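You operate a simulated robot arm through the tools that you are given. There is no shell and no other tool. Be economical: measure what you need, move in short steps, check, and stop when the job is done.

The job below is to be done with a simulated two-armed robot. You get a single attempt, and the scene is never put back.

## Task
Take the orange reducer and put it on the beige tray. Take the grey bend and leave it on the middle shelf of the spares stand. Put three of the grey-cap bottles from the top of the ice tank on the right end of the ice tank top. Put the tall green cap in the pink bucket. Put the tall yellow cap on the silver steel tray. Do these in any order. Set down upright: orange reducer, grey bend, grey-cap bottle.

Only the result counts: the job must be done as asked and must still hold three seconds after the hand-in. Knocking over, shifting, dropping, spilling or breaking anything else fails it. Lids that push on must go on centred and level and be pressed home; caps that screw on are set level and turned clockwise until they are tight.

## Robot
Two 7-joint arms with fingered hands on one trunk, on a base that drives. Base frame: it is fixed to the floor where the robot stands at the start and does not move with it; the origin is under the middle of the robot, x ahead of it, y to its left, z up; the surface under the hand at the start is at about z = 700. Lengths are in mm, angles in rad, forces in N, time in s.
The left shoulder is at the start at [70, 153, 1022], the right one opposite. With the tool pointing down near the work surface each hand reaches from about 100 to 860 mm from the robot's upright axis, wherever it stands, measured 20 degrees to its own side. Places, roughly: beige tray (22x15x3 cm) [600, -400, 700]; grey bend (16x5x12 cm) [600, -200, 700]; grey-cap bottle (6x6x18 cm) [1200, -400, 800]; middle shelf of the spares stand [-100, -4400, 500]; orange reducer (10x8x8 cm) [700, 0, 700]; pink bucket (26x20x20 cm) [400, -1200, 800]; right end of the ice tank top [300, -1200, 700]; steel tray (26x20x3 cm) [1100, -1600, 1100]; tall green cap (5x5x5 cm) [600, -1300, 700]; tall yellow cap (5x5x5 cm) [1200, -1400, 1100]. Payload 3.9 kg a hand.
The TCP of each hand is the grasp point between the finger pads, 30 mm short of the fingertips. In the tool frame z runs along the fingers and y along their closing line. Largest opening 104 mm; the body of the gripper starts 35 mm behind the TCP. The gripper is a hand of 4 fingers: y runs from the thumb to the fingers, the wrist lies at [-17, -104, -178] in the tool frame, and closing takes about 1.5 s.
Orientation is told as [roll, pitch, yaw] about the base's x, y, z axes, in that order, counted from this pose: with the fingers straight down and the wrist toward the robot, the tool's x, y and z point along [0, 1, 0], [1, 0, 0] and [0, 0, -1] of the base frame.

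## Interface
- The arms move only by the tool play_rows. It takes "left_commands", "right_commands" or both (then of equal length, played together; a hand with none holds still); each is text: rows parted by semicolons, each of 6 numbers parted by spaces: the turn, a rotation vector about the base's x, y, z in rad, then the shift along the base's x, y, z in mm. In form: rx ry rz x y z; .... A call has 1 to 8 rows; each row shifts and turns the commanded pose from where the row before left it. "left_hand" and "right_hand" are, for a hand that has rows, the finger opening in mm, from 0 to 104, set as the call begins (left out, the last holds). Rows are played at 5 a second. More than 50 mm and 0.15 rad between two rows, or a gripper value outside its range, and nothing of the call is played. Where a pose cannot be reached the arm comes as near as it can. A force on the tool above 40 N (or 10 N above the force at the start of the call, whichever is more), or a blocked arm, ends the call early, and 0.2 s more pass. The fingers move at their own pace (about 72 mm/s each) and stop on an object; they squeeze with about 33 N. The grip force told is the motor's: it shows also when the fingers shut on nothing. Time passes only in rows, and 0.2 s behind the last, so rows that do not move let the fingers close. It gives the time, the measured TCP pose, the force on the tool (base axes), the opening and the grip force at its end, in the units of the frame above (readings bear some noise), with the torque about the TCP (base axes, N m) and any sound that the robot's microphone picked up.
- Cameras (640 x 400 px; columns grow to the right, rows downward): "scene" is now at [124.4, -48.1, 1256]; the picture's right is [-0.55, -0.84, -0.00], its down [-0.44, 0.29, -0.85] and it looks along [0.71, -0.47, -0.52] (base axes); focal length 291 px, centre (320, 200). "left" rides on the left gripper at [-66, -90, -126] in its tool frame; the picture's right is [-0.78, -0.30, 0.56], its down [0.57, -0.70, 0.42] and it looks along [0.27, 0.65, 0.71] (tool axes); focal length 275 px, centre (320, 200). "right" rides on the right gripper at [66, -90, -126] in its tool frame; the picture's right is [-0.78, 0.30, -0.56], its down [-0.57, -0.70, 0.42] and it looks along [-0.26, 0.65, 0.71] (tool axes); focal length 275 px, centre (320, 200). There is no depth. A picture from a camera that has moved, and an enlarged one, comes with that camera's place and axes in the base frame and with its lens.
- snapshot(camera): a new picture of that camera. It takes no simulated time.
- slide_trunk(by): slides the trunk up (or, below 0, down) by that many mm; the arms and the scene camera ride with it, the base frame stays. It gives what a move gives, with no picture.
- steer(legs): drives the robot by 1 to 6 legs, each [ahead, turn to the left] in mm and rad, along the robot's own axes; the way and the turn of a leg run together, so that a leg with both is an arc; at most 1500 mm and 3.142 rad a leg. The arms and the cameras ride along, it lands a little off, and it stops where it bumps. It gives what a move gives.
- finger_targets(index, middle, ring, thumb_bend, thumb_turn, hand): sets how far each is bent, from 0 (flat) to 1 (curled in); at 0.3 the hand is open as for a grip, at 0.7 the pads meet at the TCP. One left out holds its place. A second passes; each finger stops where it meets its share of the squeeze, and holds until it gets a number again. A gripper value or a shape takes the hand back. It gives what a move gives, with no picture; readings hold the bend of each and the force on the fingers (four entries, about 0 where the hand has none), thumb and palm. thumb_turn goes from beside the hand (0) to across from the fingers (1), as for a grip.
- set_grasp(shape, hand): the hand has 4 fingers and takes this shape, open, in about a second: jaw (thumb against the fingers, like two jaws); tri (thumb and two fingers); tip (a fingertip pinch); poke (one finger out to press); point (the index stretched); flat (the hand flat); cup (the hand cupped); fist (a fist). The gripper value then closes the fingers along that shape, each until it touches; the sizes above hold for jaw. It gives what a move gives, with no picture.
- head_to(pan, tilt): turns the head with the scene camera to pan (to the left, within 1.501 rad either way) and tilt (down, from -0.506 to 1.204), counted from straight ahead of the robot. It gives what a move gives.
- inspect(camera, box): a new picture of the part [left, top, right, bottom] of that camera's present view, enlarged. It takes no simulated time.
- close_job(): hands the job in; it is judged then, once.

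Go step by step. Nothing tells you exact positions but the pictures and the camera data: compare them with the known pose of the tool, close in by small moves and look again before you grip or let go. The budget is 207 turns and 194 pictures, counting those below and the enlarged ones. Unless the task says otherwise, let go and move clear before handing in.

The tools are called after "Call:" as a command line: name --argument value ..., lists and objects as JSON in quotes. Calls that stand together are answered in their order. play_rows: Moves the arms, as the interface text tells. Its arguments: {"type":"object","properties":{"left_commands":{"type":"string"},"left_hand":{"type":"number"},"right_commands":{"type":"string"},"right_hand":{"type":"number"}},"required":[]} The other tools are called the same way: slide_trunk (by) slides the trunk up or down; set_grasp (shape, hand) gives the hand a shape; finger_targets (index, middle, ring, thumb_bend, thumb_turn, hand) moves the fingers one by one; steer (legs) drives the base; head_to (pan, tilt) turns the head that bears the scene camera; snapshot (camera) takes a picture; inspect (camera, box) takes an enlarged picture of a part of a camera's view; close_job () hands the job in.

At the start:

```text
time_s: 0.0
left_tcp_pos: [605.8, -12.0, 1107.0]
left_ee_rot: [0.0, 0.0, 0.001]
left_contact_force: [-0.6, 0.3, -0.3]
left_moment: [-0.01, 0.01, 0.04]
left_width: 103.9
left_grip_force: 0.0
left_shape: jaw
left_bend: [0.3, 0.3, 0.3, 0.3, 0.97]
left_finger forces: [0.0, 0.0, 0.0, 0.0, 0.0, 0.0]
right_tcp_pos: [353.8, -492.7, 996.7]
right_ee_rot: [0.0, 0.0, -0.001]
right_contact_force: [0.2, 0.6, 0.1]
right_moment: [-0.02, -0.01, -0.01]
right_width: 103.4
right_grip_force: 0.1
right_shape: jaw
right_bend: [0.3, 0.3, 0.3, 0.3, 0.97]
right_finger forces: [0.1, 0.1, 0.0, 0.1, 0.1, 0.0]
trunk travel left (down, up): [-475.0, 465.0]
robot x, y, heading: [-3.1, -7.0, -0.0]
head pan, tilt: [-0.579, 0.55]
```

scene: 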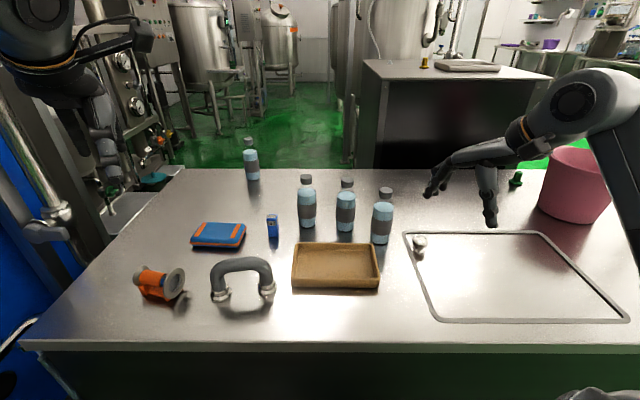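
right: 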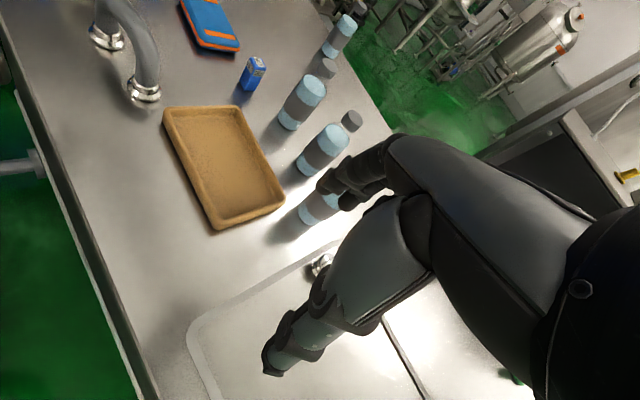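
left: 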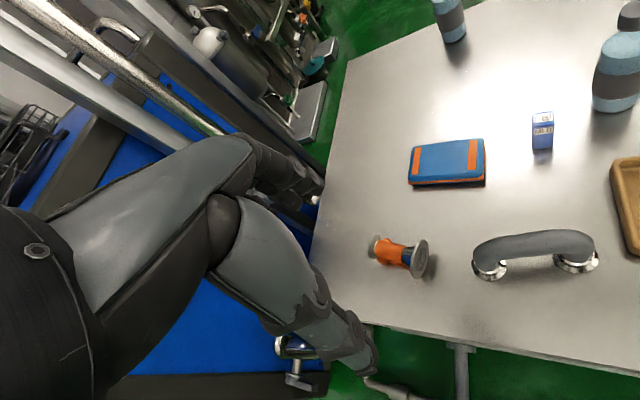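

I see the reducer, bend, tray, bottles on the near tank top, a bucket to the right and a further bench with the yellow cap. I'll look closer before moving.

Call:
inspect --camera "scene" --box '[120, 120, 420, 310]'

Call:
inspect --camera "left" --box '[340, 120, 640, 310]'

Call:
inspect --camera "scene" --box '[380, 30, 640, 200]'

Call:
head_to --pan -1.3 --tilt 0.4

Call:
snapshot --camera "scene"

```text
2.11 times, centred on (270, 215) of scene
camera zoom: at [124.4, -48.1, 1256.0], right [-0.55, -0.84, 0.0], down [-0.44, 0.29, -0.85], along [0.71, -0.47, -0.52], focal length 612 px, centre (425, 168)
```

zoom: 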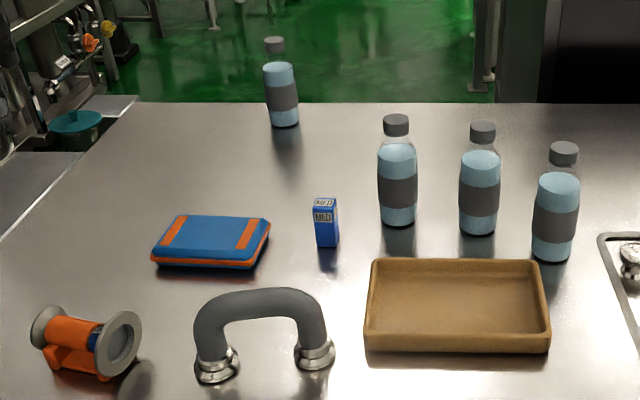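

```text
2.11 times, centred on (490, 215) of left
camera zoom: at [516.5, -78.8, 1232.7], right [-0.3, -0.78, -0.56], down [-0.7, 0.57, -0.42], along [0.65, 0.27, -0.71], focal length 580 px, centre (-38, 168)
```

zoom: 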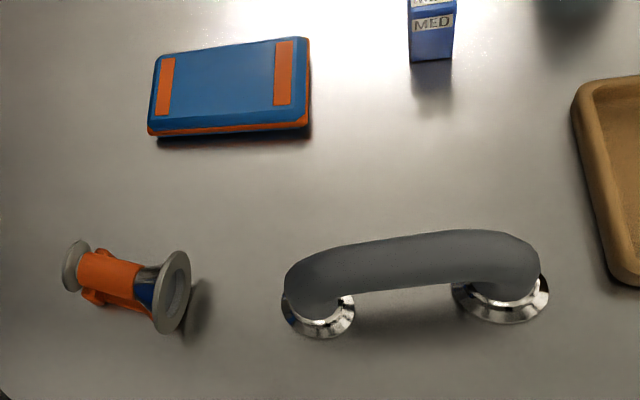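

```text
2.35 times, centred on (510, 115) of scene
camera zoom: at [124.4, -48.1, 1256.0], right [-0.55, -0.84, 0.0], down [-0.44, 0.29, -0.85], along [0.71, -0.47, -0.52], focal length 684 px, centre (-127, 400)
```

zoom: 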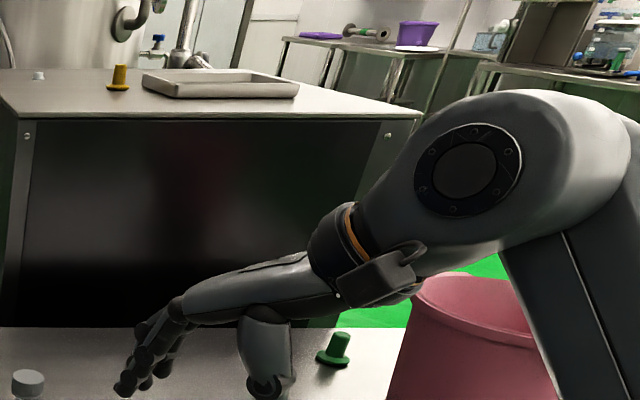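

```text
time_s: 1.1
left_tcp_pos: [606.1, -11.8, 1107.3]
left_ee_rot: [-0.001, 0.0, 0.0]
left_contact_force: [-0.1, 0.4, -0.1]
left_moment: [-0.02, 0.04, 0.04]
left_width: 103.7
left_grip_force: 0.0
left_shape: jaw
left_bend: [0.3, 0.3, 0.3, 0.3, 0.97]
left_finger forces: [0.1, 0.0, 0.1, 0.0, 0.0, 0.1]
right_tcp_pos: [352.5, -492.2, 997.5]
right_ee_rot: [-0.001, -0.001, 0.0]
right_contact_force: [1.5, -0.1, -0.3]
right_moment: [0.0, 0.0, -0.01]
right_width: 103.9
right_grip_force: 0.1
right_shape: jaw
right_bend: [0.3, 0.3, 0.3, 0.3, 0.97]
right_finger forces: [0.0, 0.1, 0.0, 0.0, 0.0, 0.0]
trunk travel left (down, up): [-475.0, 465.0]
robot x, y, heading: [-1.8, 2.0, -0.002]
head pan, tilt: [-1.3, 0.4]
```

```text
187 pictures are left
camera scene: at [74.1, -88.2, 1269.8], right [-0.96, -0.27, 0.0], down [-0.1, 0.38, -0.92], along [0.25, -0.89, -0.39], focal length 291 px, centre (320, 200)
```

scene: 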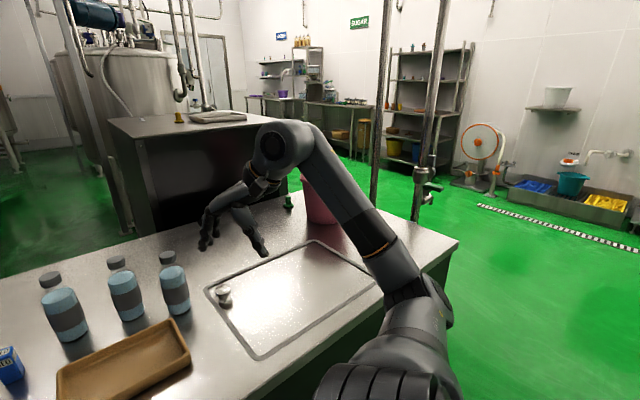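

The tank top is skewed: its front edge normal points about -0.588 rad from the robot's heading. I'll turn the robot to face it squarely and look again.

Call:
steer --legs '[[0, -0.588]]'

Call:
head_to --pan 0.15 --tilt 0.75

Call:
snapshot --camera "scene"

Call:
snapshot --camera "left"

```text
time_s: 3.1
left_tcp_pos: [497.6, -345.6, 1107.9]
left_ee_rot: [0.002, 0.0, -0.59]
left_contact_force: [0.3, -1.4, 0.4]
left_moment: [0.02, -0.01, -0.02]
left_width: 103.6
left_grip_force: 0.1
left_shape: jaw
left_bend: [0.3, 0.3, 0.3, 0.3, 0.97]
left_finger forces: [0.1, 0.1, 0.0, 0.0, 0.0, 0.0]
right_tcp_pos: [21.1, -606.2, 998.3]
right_ee_rot: [0.0, -0.001, -0.587]
right_contact_force: [-0.1, 0.0, 0.8]
right_moment: [0.02, 0.02, 0.01]
right_width: 103.8
right_grip_force: 0.1
right_shape: jaw
right_bend: [0.3, 0.3, 0.3, 0.3, 0.97]
right_finger forces: [0.0, 0.1, 0.0, 0.0, 0.1, 0.0]
trunk travel left (down, up): [-475.0, 465.0]
robot x, y, heading: [0.0, -0.8, -0.591]
head pan, tilt: [-1.3, 0.4]
```

```text
time_s: 4.7
left_tcp_pos: [496.6, -346.8, 1107.9]
left_ee_rot: [0.0, -0.001, -0.588]
left_contact_force: [-0.6, 0.1, -0.1]
left_moment: [-0.02, 0.0, 0.0]
left_width: 103.7
left_grip_force: 0.0
left_shape: jaw
left_bend: [0.3, 0.3, 0.3, 0.3, 0.97]
left_finger forces: [0.0, 0.1, 0.0, 0.0, 0.0, 0.0]
right_tcp_pos: [20.8, -606.5, 996.8]
right_ee_rot: [-0.001, 0.0, -0.588]
right_contact_force: [1.4, -0.3, -0.3]
right_moment: [-0.02, 0.02, 0.03]
right_width: 103.5
right_grip_force: 0.0
right_shape: jaw
right_bend: [0.3, 0.3, 0.3, 0.3, 0.97]
right_finger forces: [0.1, 0.1, 0.1, 0.1, 0.0, 0.0]
trunk travel left (down, up): [-475.0, 465.0]
robot x, y, heading: [-0.4, 2.3, -0.59]
head pan, tilt: [0.15, 0.75]
```

```text
186 pictures are left
camera scene: at [115.8, -62.0, 1238.7], right [-0.42, -0.91, 0.0], down [-0.62, 0.29, -0.73], along [0.66, -0.31, -0.68], focal length 291 px, centre (320, 200)
```

scene: 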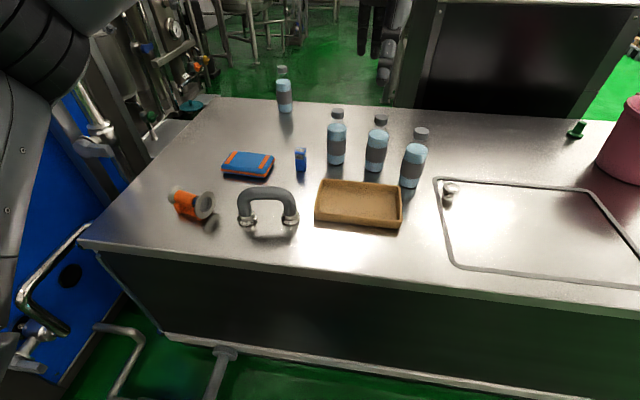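

```text
185 pictures are left
camera left: at [386.4, -352.3, 1232.7], right [-0.68, -0.48, -0.56], down [-0.27, 0.87, -0.42], along [0.69, -0.14, -0.71], focal length 275 px, centre (320, 200)
```

left: 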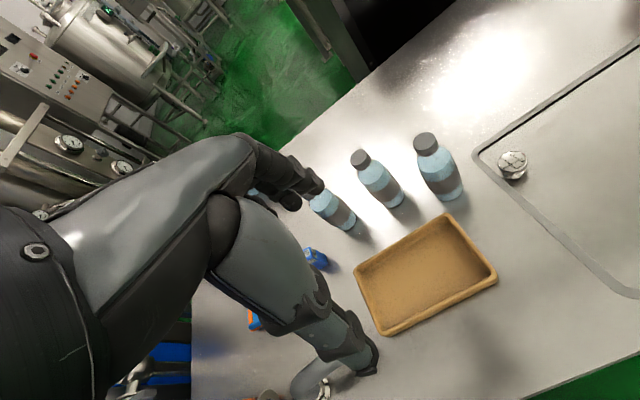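

Facing the tank now. I'll enlarge the reducer/bend/tray area to measure their places.

Call:
inspect --camera "scene" --box '[150, 140, 310, 240]'

Call:
inspect --camera "scene" --box '[290, 100, 450, 240]'

```text
4.00 times, centred on (230, 190) of scene
camera zoom: at [115.8, -62.0, 1238.7], right [-0.42, -0.91, 0.0], down [-0.62, 0.29, -0.73], along [0.66, -0.31, -0.68], focal length 1163 px, centre (680, 240)
```

zoom: 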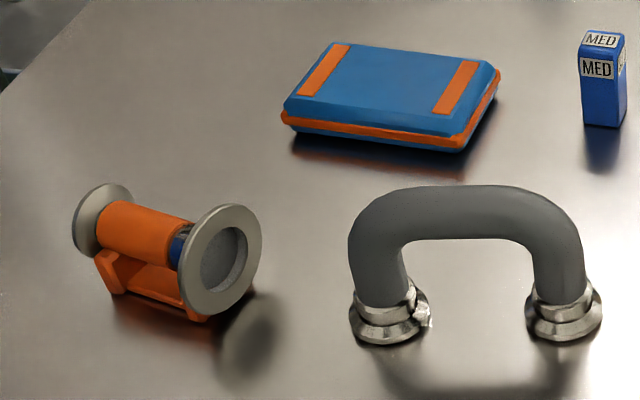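

```text
2.86 times, centred on (370, 170) of scene
camera zoom: at [115.8, -62.0, 1238.7], right [-0.42, -0.91, 0.0], down [-0.62, 0.29, -0.73], along [0.66, -0.31, -0.68], focal length 831 px, centre (177, 286)
```

zoom: 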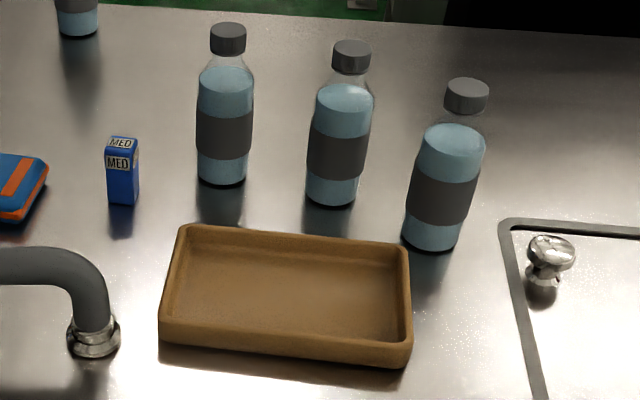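

Reducer centre is about (735, 5), its axis at ~0.71 rad, z≈745; tray centre about (565, -383). I'll bring the left hand over the reducer with the closing line across its axis.

Call:
play_rows --left_commands "0 0 -0.034 28 41 0;0 0 -0.034 28 41 0;0 0 -0.034 28 41 0;0 0 -0.034 28 41 0;0 0 -0.034 28 41 0;0 0 -0.034 28 41 0;0 0 -0.034 28 41 0;0 0 -0.034 28 41 0"

Call:
play_rows --left_commands "0 0 0 14 23 -20;0 0 0 0 0 -45;0 0 0 0 0 -45;0 0 0 0 0 -45;0 0 0 0 0 -40;0 0 0 0 0 0"

Call:
snapshot --camera "left"

Call:
snapshot --camera "scene"

```text
time_s: 6.5
left_tcp_pos: [664.0, -100.8, 1106.2]
left_ee_rot: [0.0, 0.001, -0.791]
left_contact_force: [-0.2, -0.1, -0.1]
left_moment: [0.0, 0.01, 0.01]
left_width: 103.6
left_grip_force: 0.0
left_shape: jaw
left_bend: [0.3, 0.3, 0.3, 0.3, 0.97]
left_finger forces: [0.0, 0.0, 0.0, 0.0, 0.0, 0.1]
left hand out of reach, approached as far as the arm can: row 7, 8
right_tcp_pos: [21.0, -604.8, 997.4]
right_ee_rot: [-0.001, 0.001, -0.588]
right_contact_force: [-0.4, 0.7, -0.1]
right_moment: [0.01, 0.0, -0.02]
right_width: 103.5
right_grip_force: 0.1
right_shape: jaw
right_bend: [0.3, 0.3, 0.3, 0.3, 0.97]
right_finger forces: [0.1, 0.1, 0.1, 0.0, 0.1, 0.1]
trunk travel left (down, up): [-475.0, 465.0]
robot x, y, heading: [2.3, 0.5, -0.587]
head pan, tilt: [0.15, 0.75]
```

```text
time_s: 7.9
left_tcp_pos: [664.1, -101.2, 931.7]
left_ee_rot: [0.001, -0.001, -0.791]
left_contact_force: [-0.2, -0.1, -0.1]
left_moment: [0.04, 0.01, 0.01]
left_width: 103.6
left_grip_force: 0.1
left_shape: jaw
left_bend: [0.3, 0.3, 0.3, 0.3, 0.97]
left_finger forces: [0.0, 0.0, 0.0, 0.1, 0.0, 0.0]
left hand out of reach, approached as far as the arm can: row 1
right_tcp_pos: [20.6, -605.3, 997.5]
right_ee_rot: [0.001, 0.0, -0.589]
right_contact_force: [0.0, 0.5, 0.1]
right_moment: [0.01, -0.01, 0.01]
right_width: 103.7
right_grip_force: 0.2
right_shape: jaw
right_bend: [0.3, 0.3, 0.3, 0.3, 0.97]
right_finger forces: [0.0, 0.0, 0.1, 0.0, 0.0, 0.1]
trunk travel left (down, up): [-475.0, 465.0]
robot x, y, heading: [-1.2, -4.8, -0.587]
head pan, tilt: [0.15, 0.75]
```

```text
182 pictures are left
camera left: at [552.5, -83.0, 1057.2], right [-0.76, -0.34, -0.56], down [-0.09, 0.9, -0.43], along [0.65, -0.27, -0.71], focal length 275 px, centre (320, 200)
```

left: 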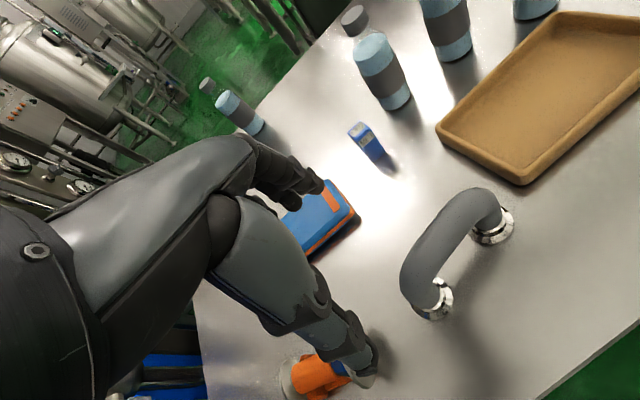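

```text
181 pictures are left
camera scene: at [115.3, -62.0, 1238.8], right [-0.42, -0.91, 0.0], down [-0.62, 0.29, -0.73], along [0.66, -0.31, -0.68], focal length 291 px, centre (320, 200)
```

scene: 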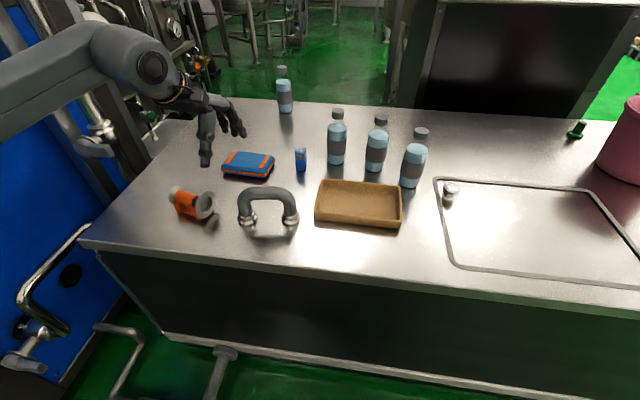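

The hand was out of reach that high; now lower, I'll move the rest of the way.

Call:
play_rows --left_commands "0 0 -0.023 24 35 -10;0 0 -0.023 24 35 -10;0 0 -0.022 23 36 -10;0 0 0 0 0 0"

Call:
snapshot --camera "left"

Call:
inspect --camera "scene" --box '[120, 100, 320, 240]'

```text
time_s: 8.9
left_tcp_pos: [674.6, -81.9, 928.1]
left_ee_rot: [0.0, 0.0, -0.8]
left_contact_force: [-0.2, -0.2, 0.0]
left_moment: [0.0, 0.01, -0.01]
left_width: 103.7
left_grip_force: 0.2
left_shape: jaw
left_bend: [0.3, 0.3, 0.3, 0.3, 0.97]
left_finger forces: [0.1, 0.0, 0.1, 0.0, 0.0, 0.1]
left hand out of reach, approached as far as the arm can: row 1, 2, 3
right_tcp_pos: [19.9, -606.2, 997.3]
right_ee_rot: [-0.001, 0.0, -0.588]
right_contact_force: [-0.7, -0.3, 0.0]
right_moment: [0.02, 0.01, 0.0]
right_width: 103.8
right_grip_force: 0.1
right_shape: jaw
right_bend: [0.3, 0.3, 0.3, 0.3, 0.97]
right_finger forces: [0.0, 0.0, 0.0, 0.1, 0.0, 0.0]
trunk travel left (down, up): [-475.0, 465.0]
robot x, y, heading: [0.7, -1.2, -0.586]
head pan, tilt: [0.15, 0.75]
```

```text
180 pictures are left
camera left: at [565.1, -63.9, 1052.5], right [-0.76, -0.33, -0.56], down [-0.08, 0.9, -0.42], along [0.64, -0.28, -0.71], focal length 275 px, centre (320, 200)
```

left: 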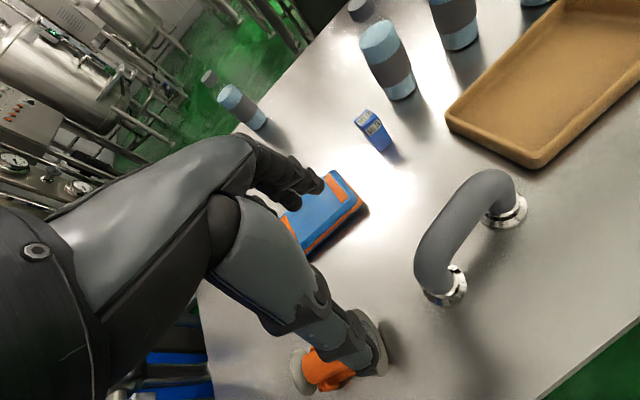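

```text
2.86 times, centred on (220, 170) of scene
camera zoom: at [115.7, -62.0, 1238.7], right [-0.42, -0.91, 0.0], down [-0.62, 0.29, -0.73], along [0.66, -0.31, -0.68], focal length 831 px, centre (606, 286)
```

zoom: 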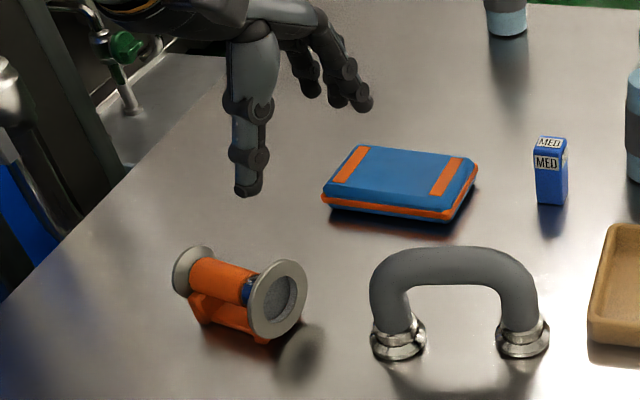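

The wrist is relatively too high for this reach; I'll raise the trunk so the arm reaches downwards, then move over the reducer.

Call:
slide_trunk --by 180

Call:
play_rows --left_commands "0 0 0 0 0 -50;0 0 0 0 0 -50;0 0 0 0 0 -50;0 0 0 0 0 -40;0 0 -0.02 20 29 0;0 0 -0.02 20 29 0;0 0 -0.019 20 28 0;0 0 0 0 0 0"

Call:
snapshot --camera "left"

Call:
snapshot --camera "scene"

```text
time_s: 10.9
left_tcp_pos: [676.0, -81.6, 1106.7]
left_ee_rot: [-0.001, 0.001, -0.802]
left_contact_force: [0.6, 0.6, -0.2]
left_moment: [-0.01, 0.02, -0.03]
left_width: 104.1
left_grip_force: 0.0
left_shape: jaw
left_bend: [0.3, 0.3, 0.3, 0.3, 0.97]
left_finger forces: [0.0, 0.0, 0.0, 0.0, 0.0, 0.0]
right_tcp_pos: [21.4, -605.6, 1177.7]
right_ee_rot: [0.002, 0.0, -0.588]
right_contact_force: [0.6, -0.2, 0.5]
right_moment: [0.01, -0.02, 0.01]
right_width: 103.7
right_grip_force: 0.1
right_shape: jaw
right_bend: [0.3, 0.3, 0.3, 0.3, 0.97]
right_finger forces: [0.0, 0.0, 0.1, 0.0, 0.0, 0.1]
trunk travel left (down, up): [-655.0, 285.0]
robot x, y, heading: [3.0, -0.3, -0.593]
head pan, tilt: [0.15, 0.75]
```

```text
time_s: 12.7
left_tcp_pos: [671.0, -63.2, 920.0]
left_ee_rot: [0.017, -0.001, -0.833]
left_contact_force: [-0.4, 0.4, -0.1]
left_moment: [-0.04, -0.01, 0.01]
left_width: 103.9
left_grip_force: 0.1
left_shape: jaw
left_bend: [0.3, 0.3, 0.3, 0.3, 0.97]
left_finger forces: [0.1, 0.0, 0.0, 0.0, 0.0, 0.1]
left hand out of reach, approached as far as the arm can: row 5, 6, 7
right_tcp_pos: [21.3, -605.2, 1178.4]
right_ee_rot: [0.0, 0.001, -0.589]
right_contact_force: [-0.1, -0.2, 0.6]
right_moment: [0.01, 0.04, 0.01]
right_width: 103.8
right_grip_force: 0.0
right_shape: jaw
right_bend: [0.3, 0.3, 0.3, 0.3, 0.97]
right_finger forces: [0.0, 0.0, 0.0, 0.0, 0.1, 0.1]
trunk travel left (down, up): [-655.0, 285.0]
robot x, y, heading: [-1.8, -1.4, -0.585]
head pan, tilt: [0.15, 0.75]
```

```text
178 pictures are left
camera left: at [560.7, -43.2, 1043.5], right [-0.77, -0.3, -0.57], down [-0.04, 0.91, -0.42], along [0.64, -0.3, -0.71], focal length 275 px, centre (320, 200)
```

left: 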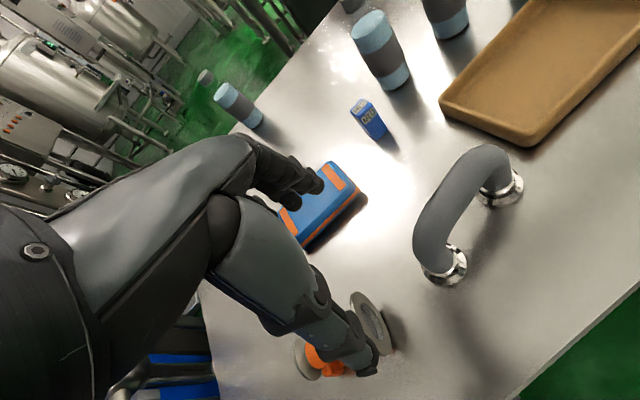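

```text
177 pictures are left
camera scene: at [116.2, -61.6, 1418.7], right [-0.42, -0.91, 0.0], down [-0.62, 0.29, -0.73], along [0.66, -0.31, -0.68], focal length 291 px, centre (320, 200)
```

scene: 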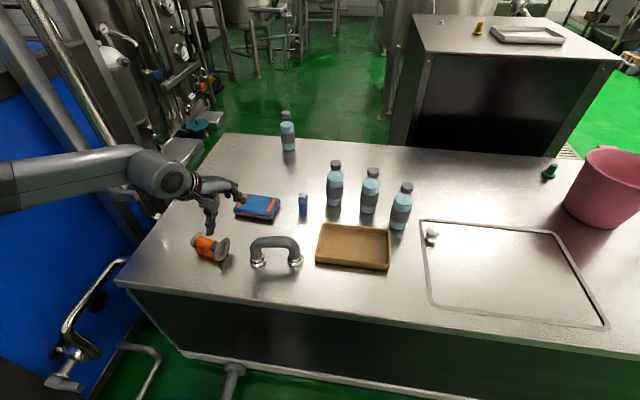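

Elbow seems too folded because I'm standing close; I'll back off 170 mm so the arm extends more, then retry.

Call:
steer --legs '[[-170, 0]]'

Call:
play_rows --left_commands "0 0 0 36 -17 0;0 0 0 36 -17 0;0 0 0 36 -17 0;0 0 0 36 -17 0;0 0 -0.01 36 -9 0;0 0 -0.01 22 0 0;0 0 0 0 0 0"

Call:
snapshot --camera "scene"

```text
time_s: 14.1
left_tcp_pos: [530.8, 26.8, 919.1]
left_ee_rot: [0.018, -0.002, -0.836]
left_contact_force: [-0.1, -0.4, 0.3]
left_moment: [0.04, 0.01, -0.02]
left_width: 103.7
left_grip_force: 0.0
left_shape: jaw
left_bend: [0.3, 0.3, 0.3, 0.3, 0.97]
left_finger forces: [0.1, 0.0, 0.0, 0.0, 0.0, 0.1]
right_tcp_pos: [-120.7, -512.3, 1176.8]
right_ee_rot: [0.001, 0.002, -0.59]
right_contact_force: [-0.1, -0.4, -0.3]
right_moment: [0.03, 0.02, 0.0]
right_width: 103.6
right_grip_force: 0.1
right_shape: jaw
right_bend: [0.3, 0.3, 0.3, 0.3, 0.97]
right_finger forces: [0.0, 0.0, 0.0, 0.0, 0.0, 0.1]
trunk travel left (down, up): [-655.0, 285.0]
robot x, y, heading: [-140.7, 94.8, -0.593]
head pan, tilt: [0.15, 0.75]
```

```text
time_s: 15.7
left_tcp_pos: [530.8, 28.8, 919.6]
left_ee_rot: [0.018, -0.002, -0.836]
left_contact_force: [0.4, 0.2, -0.3]
left_moment: [0.0, -0.01, 0.02]
left_width: 103.5
left_grip_force: 0.0
left_shape: jaw
left_bend: [0.3, 0.3, 0.3, 0.3, 0.97]
left_finger forces: [0.1, 0.0, 0.0, 0.1, 0.0, 0.1]
left hand out of reach, approached as far as the arm can: row 1, 2, 3, 4, 5, 6
right_tcp_pos: [-119.8, -511.7, 1177.8]
right_ee_rot: [0.0, 0.0, -0.59]
right_contact_force: [0.0, -0.5, 0.1]
right_moment: [0.0, 0.0, 0.06]
right_width: 103.7
right_grip_force: 0.1
right_shape: jaw
right_bend: [0.3, 0.3, 0.3, 0.3, 0.97]
right_finger forces: [0.0, 0.1, 0.1, 0.0, 0.0, 0.1]
trunk travel left (down, up): [-655.0, 285.0]
robot x, y, heading: [-140.3, 96.3, -0.588]
head pan, tilt: [0.15, 0.75]
```

```text
176 pictures are left
camera scene: at [-24.3, 31.6, 1418.7], right [-0.43, -0.9, 0.0], down [-0.62, 0.29, -0.73], along [0.66, -0.31, -0.68], focal length 291 px, centre (320, 200)
```

scene: 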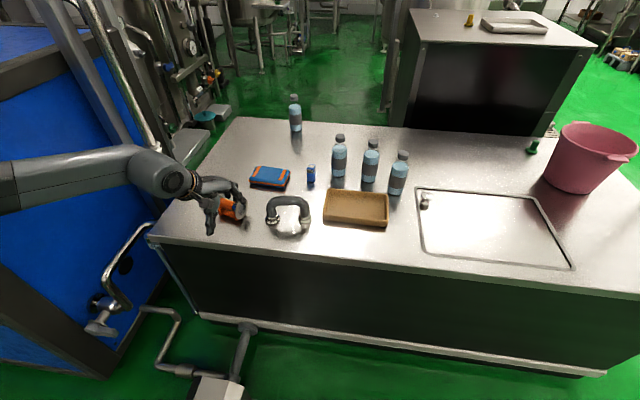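

The arm is stuck at a joint limit there. I'll retract toward the middle with neutral yaw and test the reach from that configuration.

Call:
play_rows --left_commands "-0.003 0 0.06 -25 -37 0;-0.003 0 0.06 -25 -37 0;-0.003 0 0.06 -25 -37 0;-0.003 0 0.06 -25 -37 0;-0.003 0 0.01 -17 -26 0;0 0 0 0 0 0"

Call:
snapshot --camera "scene"

Call:
play_rows --left_commands "0 0 0 41 -27 0;0 0 0 41 -27 0;0 0 0 41 -27 0;0 0 0 41 -27 0;0 0 0 0 0 0"

Call:
snapshot --camera "scene"

```text
time_s: 17.1
left_tcp_pos: [415.2, -144.9, 917.5]
left_ee_rot: [0.006, -0.011, -0.606]
left_contact_force: [-0.5, 0.8, 0.3]
left_moment: [-0.01, 0.02, 0.0]
left_width: 103.8
left_grip_force: 0.0
left_shape: jaw
left_bend: [0.3, 0.3, 0.3, 0.3, 0.97]
left_finger forces: [0.1, 0.0, 0.1, 0.0, 0.1, 0.0]
right_tcp_pos: [-118.6, -512.3, 1177.9]
right_ee_rot: [-0.001, 0.002, -0.589]
right_contact_force: [-0.2, 0.9, -0.5]
right_moment: [-0.03, 0.02, 0.02]
right_width: 103.7
right_grip_force: 0.1
right_shape: jaw
right_bend: [0.3, 0.3, 0.3, 0.3, 0.97]
right_finger forces: [0.0, 0.0, 0.0, 0.0, 0.0, 0.0]
trunk travel left (down, up): [-655.0, 285.0]
robot x, y, heading: [-141.4, 95.5, -0.587]
head pan, tilt: [0.15, 0.75]
```

```text
175 pictures are left
camera scene: at [-24.2, 32.5, 1418.7], right [-0.43, -0.9, 0.0], down [-0.62, 0.29, -0.73], along [0.66, -0.31, -0.68], focal length 291 px, centre (320, 200)
```

scene: 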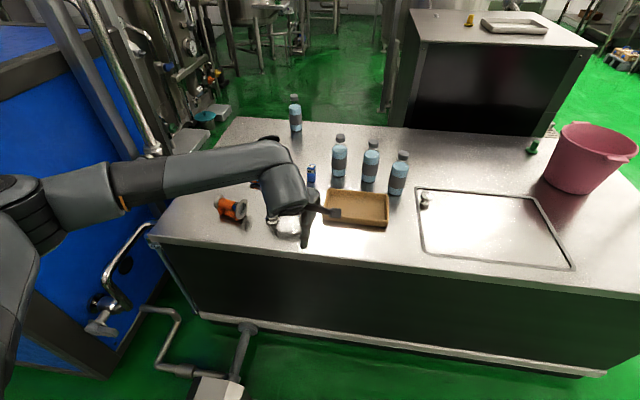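

```text
time_s: 18.3
left_tcp_pos: [575.1, -253.1, 920.2]
left_ee_rot: [0.005, -0.013, -0.605]
left_contact_force: [0.7, 0.4, 1.0]
left_moment: [-0.02, 0.0, -0.01]
left_width: 103.9
left_grip_force: 0.2
left_shape: jaw
left_bend: [0.3, 0.3, 0.3, 0.3, 0.97]
left_finger forces: [0.0, 0.0, 0.1, 0.1, 0.0, 0.0]
right_tcp_pos: [-121.5, -510.5, 1178.2]
right_ee_rot: [-0.002, 0.001, -0.59]
right_contact_force: [0.1, 0.4, -0.3]
right_moment: [0.02, -0.03, 0.02]
right_width: 103.7
right_grip_force: 0.0
right_shape: jaw
right_bend: [0.3, 0.3, 0.3, 0.3, 0.97]
right_finger forces: [0.0, 0.0, 0.0, 0.0, 0.0, 0.0]
trunk travel left (down, up): [-655.0, 285.0]
robot x, y, heading: [-142.7, 92.5, -0.597]
head pan, tilt: [0.15, 0.75]
```

```text
174 pictures are left
camera scene: at [-24.9, 32.9, 1418.8], right [-0.43, -0.9, 0.0], down [-0.62, 0.29, -0.73], along [0.66, -0.31, -0.68], focal length 291 px, centre (320, 200)
```

scene: 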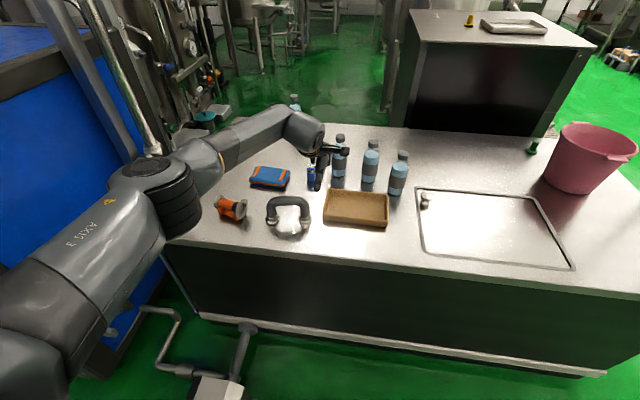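

Straight ahead works. The elbow sits out left, so the reducer with its skewed axis is best taken with robot heading near 0. I'll retract the hand, turn back, and approach from there.

Call:
play_rows --left_commands "0 0 0 -41 27 0;0 0 0 -41 27 0;0 0 0 -41 27 10;-0.005 0.012 0 -25 17 40;0 0 0 0 0 40;0 0 0 0 0 30;0 0 0 0 0 0"

Call:
steer --legs '[[0, 0.5], [140, 0.05]]'

Call:
head_to --pan -0.1 --tilt 0.8

Call:
snapshot --camera "scene"

```text
refused: row 4 steps farther than a row can; nothing moved
```

```text
time_s: 20.7
left_tcp_pos: [682.2, 166.5, 938.3]
left_ee_rot: [0.017, -0.046, -0.037]
left_contact_force: [-0.9, -2.0, -0.3]
left_moment: [0.11, -0.11, -0.02]
left_width: 104.1
left_grip_force: 0.1
left_shape: jaw
left_bend: [0.3, 0.3, 0.3, 0.3, 0.97]
left_finger forces: [0.1, 0.0, 0.1, 0.0, 0.1, 0.1]
right_tcp_pos: [166.7, -422.8, 1185.8]
right_ee_rot: [-0.007, -0.038, -0.092]
right_contact_force: [1.5, 0.1, -0.6]
right_moment: [0.01, 0.05, -0.01]
right_width: 103.9
right_grip_force: 0.2
right_shape: jaw
right_bend: [0.3, 0.3, 0.3, 0.3, 0.97]
right_finger forces: [0.1, 0.0, 0.1, 0.0, 0.0, 0.1]
trunk travel left (down, up): [-655.0, 285.0]
robot x, y, heading: [-97.0, 90.7, -0.081]
head pan, tilt: [0.15, 0.75]
stopped in leg 2: the robot was blocked; the commanded pose is now the measured one
```

```text
time_s: 21.5
left_tcp_pos: [690.3, 155.3, 932.4]
left_ee_rot: [0.02, -0.035, -0.047]
left_contact_force: [0.2, -0.4, 0.9]
left_moment: [0.03, -0.03, 0.0]
left_width: 104.0
left_grip_force: 0.0
left_shape: jaw
left_bend: [0.3, 0.3, 0.3, 0.3, 0.97]
left_finger forces: [0.0, 0.0, 0.1, 0.0, 0.0, 0.0]
right_tcp_pos: [182.2, -429.7, 1184.1]
right_ee_rot: [-0.002, -0.025, -0.088]
right_contact_force: [-0.3, 0.0, 1.1]
right_moment: [-0.02, -0.08, -0.01]
right_width: 104.2
right_grip_force: 0.0
right_shape: jaw
right_bend: [0.3, 0.3, 0.3, 0.3, 0.97]
right_finger forces: [0.0, 0.0, 0.0, 0.0, 0.0, 0.0]
trunk travel left (down, up): [-655.0, 285.0]
robot x, y, heading: [-96.3, 89.4, -0.089]
head pan, tilt: [-0.099, 0.799]
```

```text
173 pictures are left
camera scene: at [26.3, 71.0, 1415.6], right [-0.19, -0.98, 0.0], down [-0.7, 0.13, -0.7], along [0.69, -0.13, -0.71], focal length 291 px, centre (320, 200)
```

scene: 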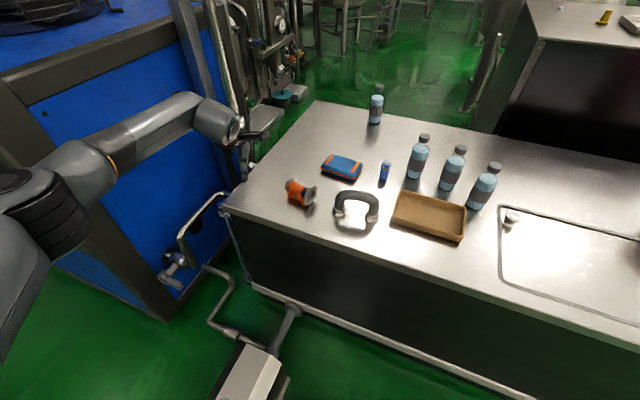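

The robot was blocked (slightly tilted), perhaps by the floor pump ahead. I'll back away a bit and check the state before anything else.

Call:
steer --legs '[[-100, 0]]'

Call:
head_to --pan 0.3 --tilt 1.0

Call:
snapshot --camera "scene"

```text
time_s: 22.6
left_tcp_pos: [596.1, 167.0, 927.5]
left_ee_rot: [0.021, -0.029, -0.045]
left_contact_force: [1.0, 0.2, 0.6]
left_moment: [0.01, -0.02, 0.02]
left_width: 103.9
left_grip_force: 0.1
left_shape: jaw
left_bend: [0.3, 0.3, 0.3, 0.3, 0.97]
left_finger forces: [0.1, 0.1, 0.0, 0.1, 0.1, 0.0]
right_tcp_pos: [93.4, -420.2, 1183.0]
right_ee_rot: [-0.005, -0.02, -0.087]
right_contact_force: [-0.8, -0.7, -0.6]
right_moment: [-0.02, -0.04, -0.03]
right_width: 103.7
right_grip_force: 0.0
right_shape: jaw
right_bend: [0.3, 0.3, 0.3, 0.3, 0.97]
right_finger forces: [0.0, 0.0, 0.1, 0.1, 0.0, 0.0]
trunk travel left (down, up): [-655.0, 285.0]
robot x, y, heading: [-191.0, 99.3, -0.085]
head pan, tilt: [-0.099, 0.799]
```

```text
time_s: 23.5
left_tcp_pos: [598.2, 165.9, 927.2]
left_ee_rot: [0.018, -0.027, -0.043]
left_contact_force: [-0.4, -0.1, 0.0]
left_moment: [0.02, 0.04, -0.02]
left_width: 104.1
left_grip_force: 0.2
left_shape: jaw
left_bend: [0.3, 0.3, 0.3, 0.3, 0.97]
left_finger forces: [0.0, 0.0, 0.0, 0.0, 0.0, 0.0]
right_tcp_pos: [93.1, -420.8, 1180.9]
right_ee_rot: [-0.002, -0.018, -0.086]
right_contact_force: [-0.5, -0.4, 0.6]
right_moment: [-0.02, 0.02, -0.01]
right_width: 103.6
right_grip_force: 0.0
right_shape: jaw
right_bend: [0.3, 0.3, 0.3, 0.3, 0.97]
right_finger forces: [0.0, 0.1, 0.0, 0.1, 0.1, 0.0]
trunk travel left (down, up): [-655.0, 285.0]
robot x, y, heading: [-189.9, 96.7, -0.084]
head pan, tilt: [0.3, 1.0]
```

```text
172 pictures are left
camera scene: at [-73.3, 109.0, 1399.5], right [0.21, -0.98, 0.0], down [-0.82, -0.18, -0.54], along [0.53, 0.12, -0.84], focal length 291 px, centre (320, 200)
```

scene: 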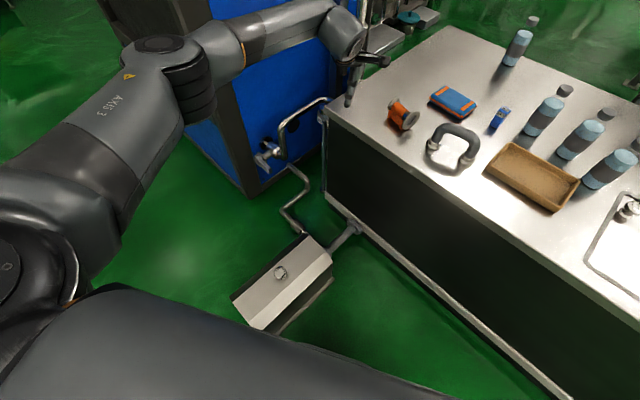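

I'll pull the left hand in toward the middle first (nothing is near it on that path), and only then drive.

Call:
play_rows --left_commands "-0.003 0.004 -0.01 -33 -17 17;-0.003 0.004 -0.01 -33 -17 17;-0.003 0.004 -0.01 -33 -17 17;-0.003 0.004 -0.01 -33 -17 17;-0.003 0.004 0 -33 -17 17;0 0 0 -33 -17 17;0 0 0 -33 -17 17;0 0 0 0 0 0"

Call:
snapshot --camera "scene"

```text
time_s: 25.3
left_tcp_pos: [365.6, 48.0, 1048.0]
left_ee_rot: [0.003, -0.01, -0.082]
left_contact_force: [-0.1, -0.6, -0.1]
left_moment: [0.01, 0.0, -0.01]
left_width: 103.9
left_grip_force: 0.1
left_shape: jaw
left_bend: [0.3, 0.3, 0.3, 0.3, 0.97]
left_finger forces: [0.0, 0.1, 0.1, 0.1, 0.0, 0.0]
right_tcp_pos: [93.7, -420.3, 1182.5]
right_ee_rot: [-0.003, -0.019, -0.087]
right_contact_force: [0.5, -0.2, -0.2]
right_moment: [0.01, 0.02, 0.0]
right_width: 103.8
right_grip_force: 0.0
right_shape: jaw
right_bend: [0.3, 0.3, 0.3, 0.3, 0.97]
right_finger forces: [0.0, 0.0, 0.1, 0.0, 0.1, 0.0]
trunk travel left (down, up): [-655.0, 285.0]
robot x, y, heading: [-187.6, 98.1, -0.084]
head pan, tilt: [0.3, 1.0]
```

```text
171 pictures are left
camera scene: at [-73.4, 109.9, 1399.5], right [0.21, -0.98, 0.0], down [-0.82, -0.18, -0.54], along [0.53, 0.12, -0.84], focal length 291 px, centre (320, 200)
```

scene: 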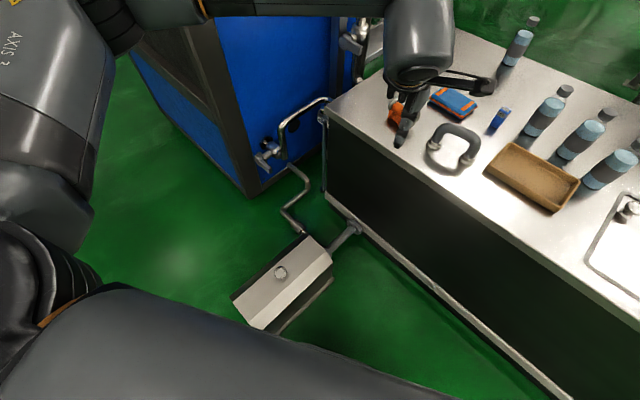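

Hand is clear and near the middle. Now drive to about (0,-30), heading ~-0.1.

Call:
steer --legs '[[0, -0.506], [225, 0], [0, 0.44]]'

Call:
head_to --pan 0.05 --tilt 0.85

Call:
snapshot --camera "scene"

```text
time_s: 29.7
left_tcp_pos: [548.7, -114.6, 1048.3]
left_ee_rot: [0.005, -0.012, -0.147]
left_contact_force: [-0.8, 0.4, -0.5]
left_moment: [-0.02, -0.01, 0.0]
left_width: 104.1
left_grip_force: 0.1
left_shape: jaw
left_bend: [0.3, 0.3, 0.3, 0.3, 0.97]
left_finger forces: [0.0, 0.1, 0.1, 0.1, 0.0, 0.0]
right_tcp_pos: [248.8, -563.2, 1181.2]
right_ee_rot: [-0.002, -0.021, -0.149]
right_contact_force: [0.0, 0.4, -0.5]
right_moment: [-0.02, 0.01, 0.01]
right_width: 104.0
right_grip_force: 0.1
right_shape: jaw
right_bend: [0.3, 0.3, 0.3, 0.3, 0.97]
right_finger forces: [0.0, 0.0, 0.0, 0.0, 0.1, 0.0]
trunk travel left (down, up): [-655.0, 285.0]
robot x, y, heading: [-0.5, -29.5, -0.147]
head pan, tilt: [0.3, 1.0]
```

```text
time_s: 30.5
left_tcp_pos: [549.7, -113.3, 1048.6]
left_ee_rot: [0.003, -0.011, -0.146]
left_contact_force: [-0.4, 0.6, -0.2]
left_moment: [0.0, -0.04, -0.02]
left_width: 104.0
left_grip_force: 0.1
left_shape: jaw
left_bend: [0.3, 0.3, 0.3, 0.3, 0.97]
left_finger forces: [0.0, 0.0, 0.0, 0.1, 0.0, 0.0]
right_tcp_pos: [247.2, -563.3, 1181.9]
right_ee_rot: [-0.004, -0.021, -0.15]
right_contact_force: [0.7, 0.4, 0.2]
right_moment: [0.01, -0.01, 0.03]
right_width: 104.0
right_grip_force: 0.1
right_shape: jaw
right_bend: [0.3, 0.3, 0.3, 0.3, 0.97]
right_finger forces: [0.0, 0.0, 0.0, 0.1, 0.0, 0.0]
trunk travel left (down, up): [-655.0, 285.0]
robot x, y, heading: [-1.1, -28.1, -0.148]
head pan, tilt: [0.051, 0.85]
```

```text
170 pictures are left
camera scene: at [124.4, -41.5, 1410.7], right [-0.1, -1.0, 0.0], down [-0.75, 0.07, -0.66], along [0.66, -0.06, -0.75], focal length 291 px, centre (320, 200)
```

scene: 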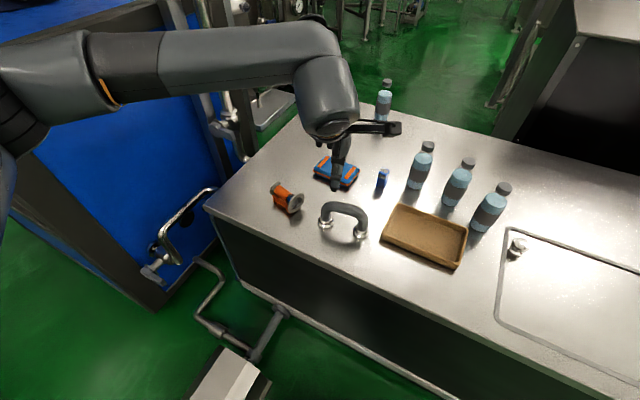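

Now swing the hand over the reducer: +185, +118 with yaw to -0.86.

Call:
play_rows --left_commands "0 0.002 -0.118 31 20 -20;0 0.002 -0.118 31 20 -20;0 0.002 -0.118 31 20 -20;0 0.002 -0.118 31 20 -20;0 0.002 -0.118 31 20 -20;0 0.001 -0.118 31 19 -20;0 0 0 0 0 0"

Call:
snapshot --camera "scene"

Call:
snapshot --camera "left"

```text
time_s: 32.1
left_tcp_pos: [684.1, -27.6, 963.8]
left_ee_rot: [-0.001, -0.002, -0.647]
left_contact_force: [0.0, 0.4, 0.6]
left_moment: [-0.01, 0.01, 0.0]
left_width: 104.0
left_grip_force: 0.1
left_shape: jaw
left_bend: [0.3, 0.3, 0.3, 0.3, 0.97]
left_finger forces: [0.0, 0.1, 0.0, 0.0, 0.1, 0.1]
left hand out of reach, approached as far as the arm can: row 5, 6
right_tcp_pos: [247.8, -561.9, 1181.8]
right_ee_rot: [-0.003, -0.022, -0.151]
right_contact_force: [0.2, -0.1, -0.5]
right_moment: [0.03, 0.01, 0.0]
right_width: 103.8
right_grip_force: 0.0
right_shape: jaw
right_bend: [0.3, 0.3, 0.3, 0.3, 0.97]
right_finger forces: [0.1, 0.0, 0.0, 0.0, 0.1, 0.0]
trunk travel left (down, up): [-655.0, 285.0]
robot x, y, heading: [-3.8, -29.4, -0.148]
head pan, tilt: [0.051, 0.85]
```

```text
169 pictures are left
camera scene: at [124.9, -41.4, 1410.6], right [-0.1, -1.0, 0.0], down [-0.75, 0.07, -0.66], along [0.66, -0.06, -0.75], focal length 291 px, centre (320, 200)
```

scene: 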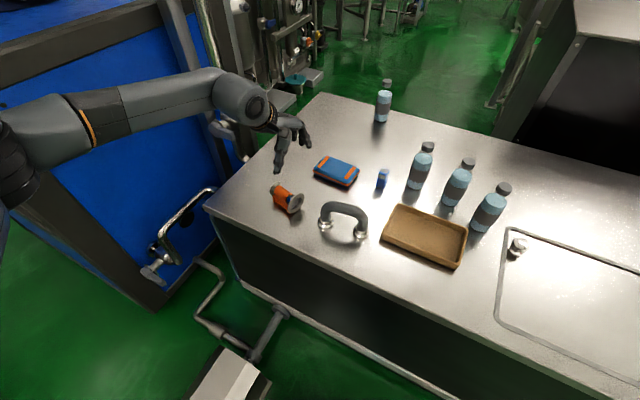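

```text
168 pictures are left
camera left: at [571.4, -26.2, 1089.0], right [-0.7, -0.44, -0.56], down [-0.21, 0.88, -0.43], along [0.68, -0.18, -0.71], focal length 275 px, centre (320, 200)
```

left: 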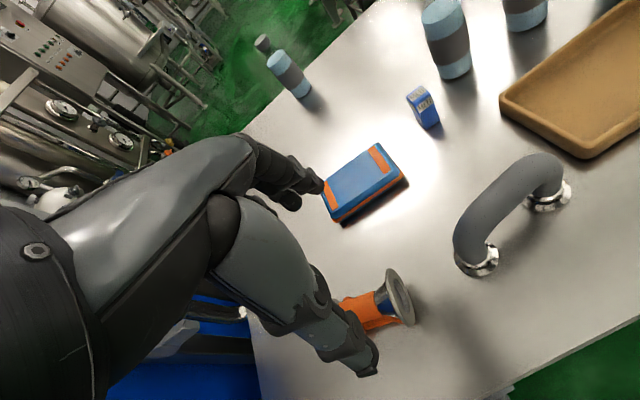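

The left wrist's yaw limit is the problem; the right hand mirrors it and should suit this axis. I'll retract the left hand, and turn the robot left so the reducer lies before the right arm.

Call:
play_rows --left_commands "0 0 0.08 -45 6 15;0 0 0.08 -45 6 15;0 0 0.08 -45 6 15;0 0 0.08 -45 6 15;0 0 0.08 -45 6 15;0 0 0.08 0 0 0"

Call:
steer --legs '[[0, 0.3]]'

Call:
head_to --pan -0.2 --tilt 0.85

Call:
snapshot --camera "scene"

```text
time_s: 33.5
left_tcp_pos: [456.4, 1.4, 1037.8]
left_ee_rot: [0.001, -0.004, -0.164]
left_contact_force: [0.4, 0.5, -0.4]
left_moment: [-0.03, 0.04, 0.01]
left_width: 104.0
left_grip_force: 0.0
left_shape: jaw
left_bend: [0.3, 0.3, 0.3, 0.3, 0.97]
left_finger forces: [0.1, 0.0, 0.0, 0.0, 0.1, 0.0]
right_tcp_pos: [249.2, -562.0, 1181.5]
right_ee_rot: [-0.002, -0.018, -0.149]
right_contact_force: [0.9, 0.2, 0.2]
right_moment: [0.0, 0.06, -0.02]
right_width: 103.9
right_grip_force: 0.1
right_shape: jaw
right_bend: [0.3, 0.3, 0.3, 0.3, 0.97]
right_finger forces: [0.0, 0.0, 0.1, 0.0, 0.0, 0.0]
trunk travel left (down, up): [-655.0, 285.0]
robot x, y, heading: [-4.5, -28.6, -0.15]
head pan, tilt: [0.051, 0.85]
```

```text
time_s: 34.8
left_tcp_pos: [427.0, 132.6, 1037.1]
left_ee_rot: [0.001, -0.005, 0.126]
left_contact_force: [0.2, -0.1, 0.2]
left_moment: [-0.02, -0.03, -0.01]
left_width: 103.9
left_grip_force: 0.0
left_shape: jaw
left_bend: [0.3, 0.3, 0.3, 0.3, 0.97]
left_finger forces: [0.0, 0.0, 0.0, 0.1, 0.0, 0.0]
right_tcp_pos: [393.6, -468.6, 1181.7]
right_ee_rot: [-0.001, -0.021, 0.142]
right_contact_force: [-0.3, 0.0, -0.5]
right_moment: [0.0, -0.01, 0.0]
right_width: 104.1
right_grip_force: 0.0
right_shape: jaw
right_bend: [0.3, 0.3, 0.3, 0.3, 0.97]
right_finger forces: [0.0, 0.0, 0.1, 0.0, 0.0, 0.0]
trunk travel left (down, up): [-655.0, 285.0]
robot x, y, heading: [-2.1, -24.7, 0.145]
head pan, tilt: [0.051, 0.85]
```

```text
time_s: 35.6
left_tcp_pos: [426.6, 133.2, 1037.5]
left_ee_rot: [0.0, -0.005, 0.125]
left_contact_force: [0.7, -0.7, -0.3]
left_moment: [0.03, -0.02, -0.01]
left_width: 103.9
left_grip_force: 0.1
left_shape: jaw
left_bend: [0.3, 0.3, 0.3, 0.3, 0.97]
left_finger forces: [0.0, 0.1, 0.0, 0.0, 0.1, 0.1]
right_tcp_pos: [392.3, -465.8, 1181.6]
right_ee_rot: [-0.005, -0.019, 0.142]
right_contact_force: [0.6, -0.1, -0.6]
right_moment: [-0.03, 0.0, -0.02]
right_width: 103.7
right_grip_force: 0.0
right_shape: jaw
right_bend: [0.3, 0.3, 0.3, 0.3, 0.97]
right_finger forces: [0.1, 0.0, 0.0, 0.0, 0.0, 0.0]
trunk travel left (down, up): [-655.0, 285.0]
robot x, y, heading: [-4.7, -25.3, 0.144]
head pan, tilt: [-0.201, 0.85]
```

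```text
167 pictures are left
camera scene: at [124.6, -23.4, 1410.7], right [-0.05, -1.0, 0.0], down [-0.75, 0.04, -0.66], along [0.66, -0.04, -0.75], focal length 291 px, centre (320, 200)
```

scene: 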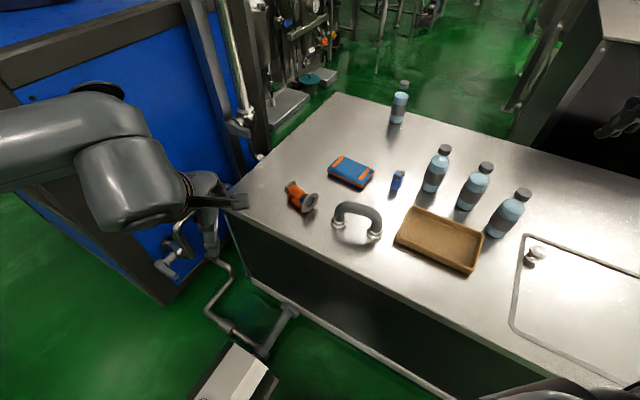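

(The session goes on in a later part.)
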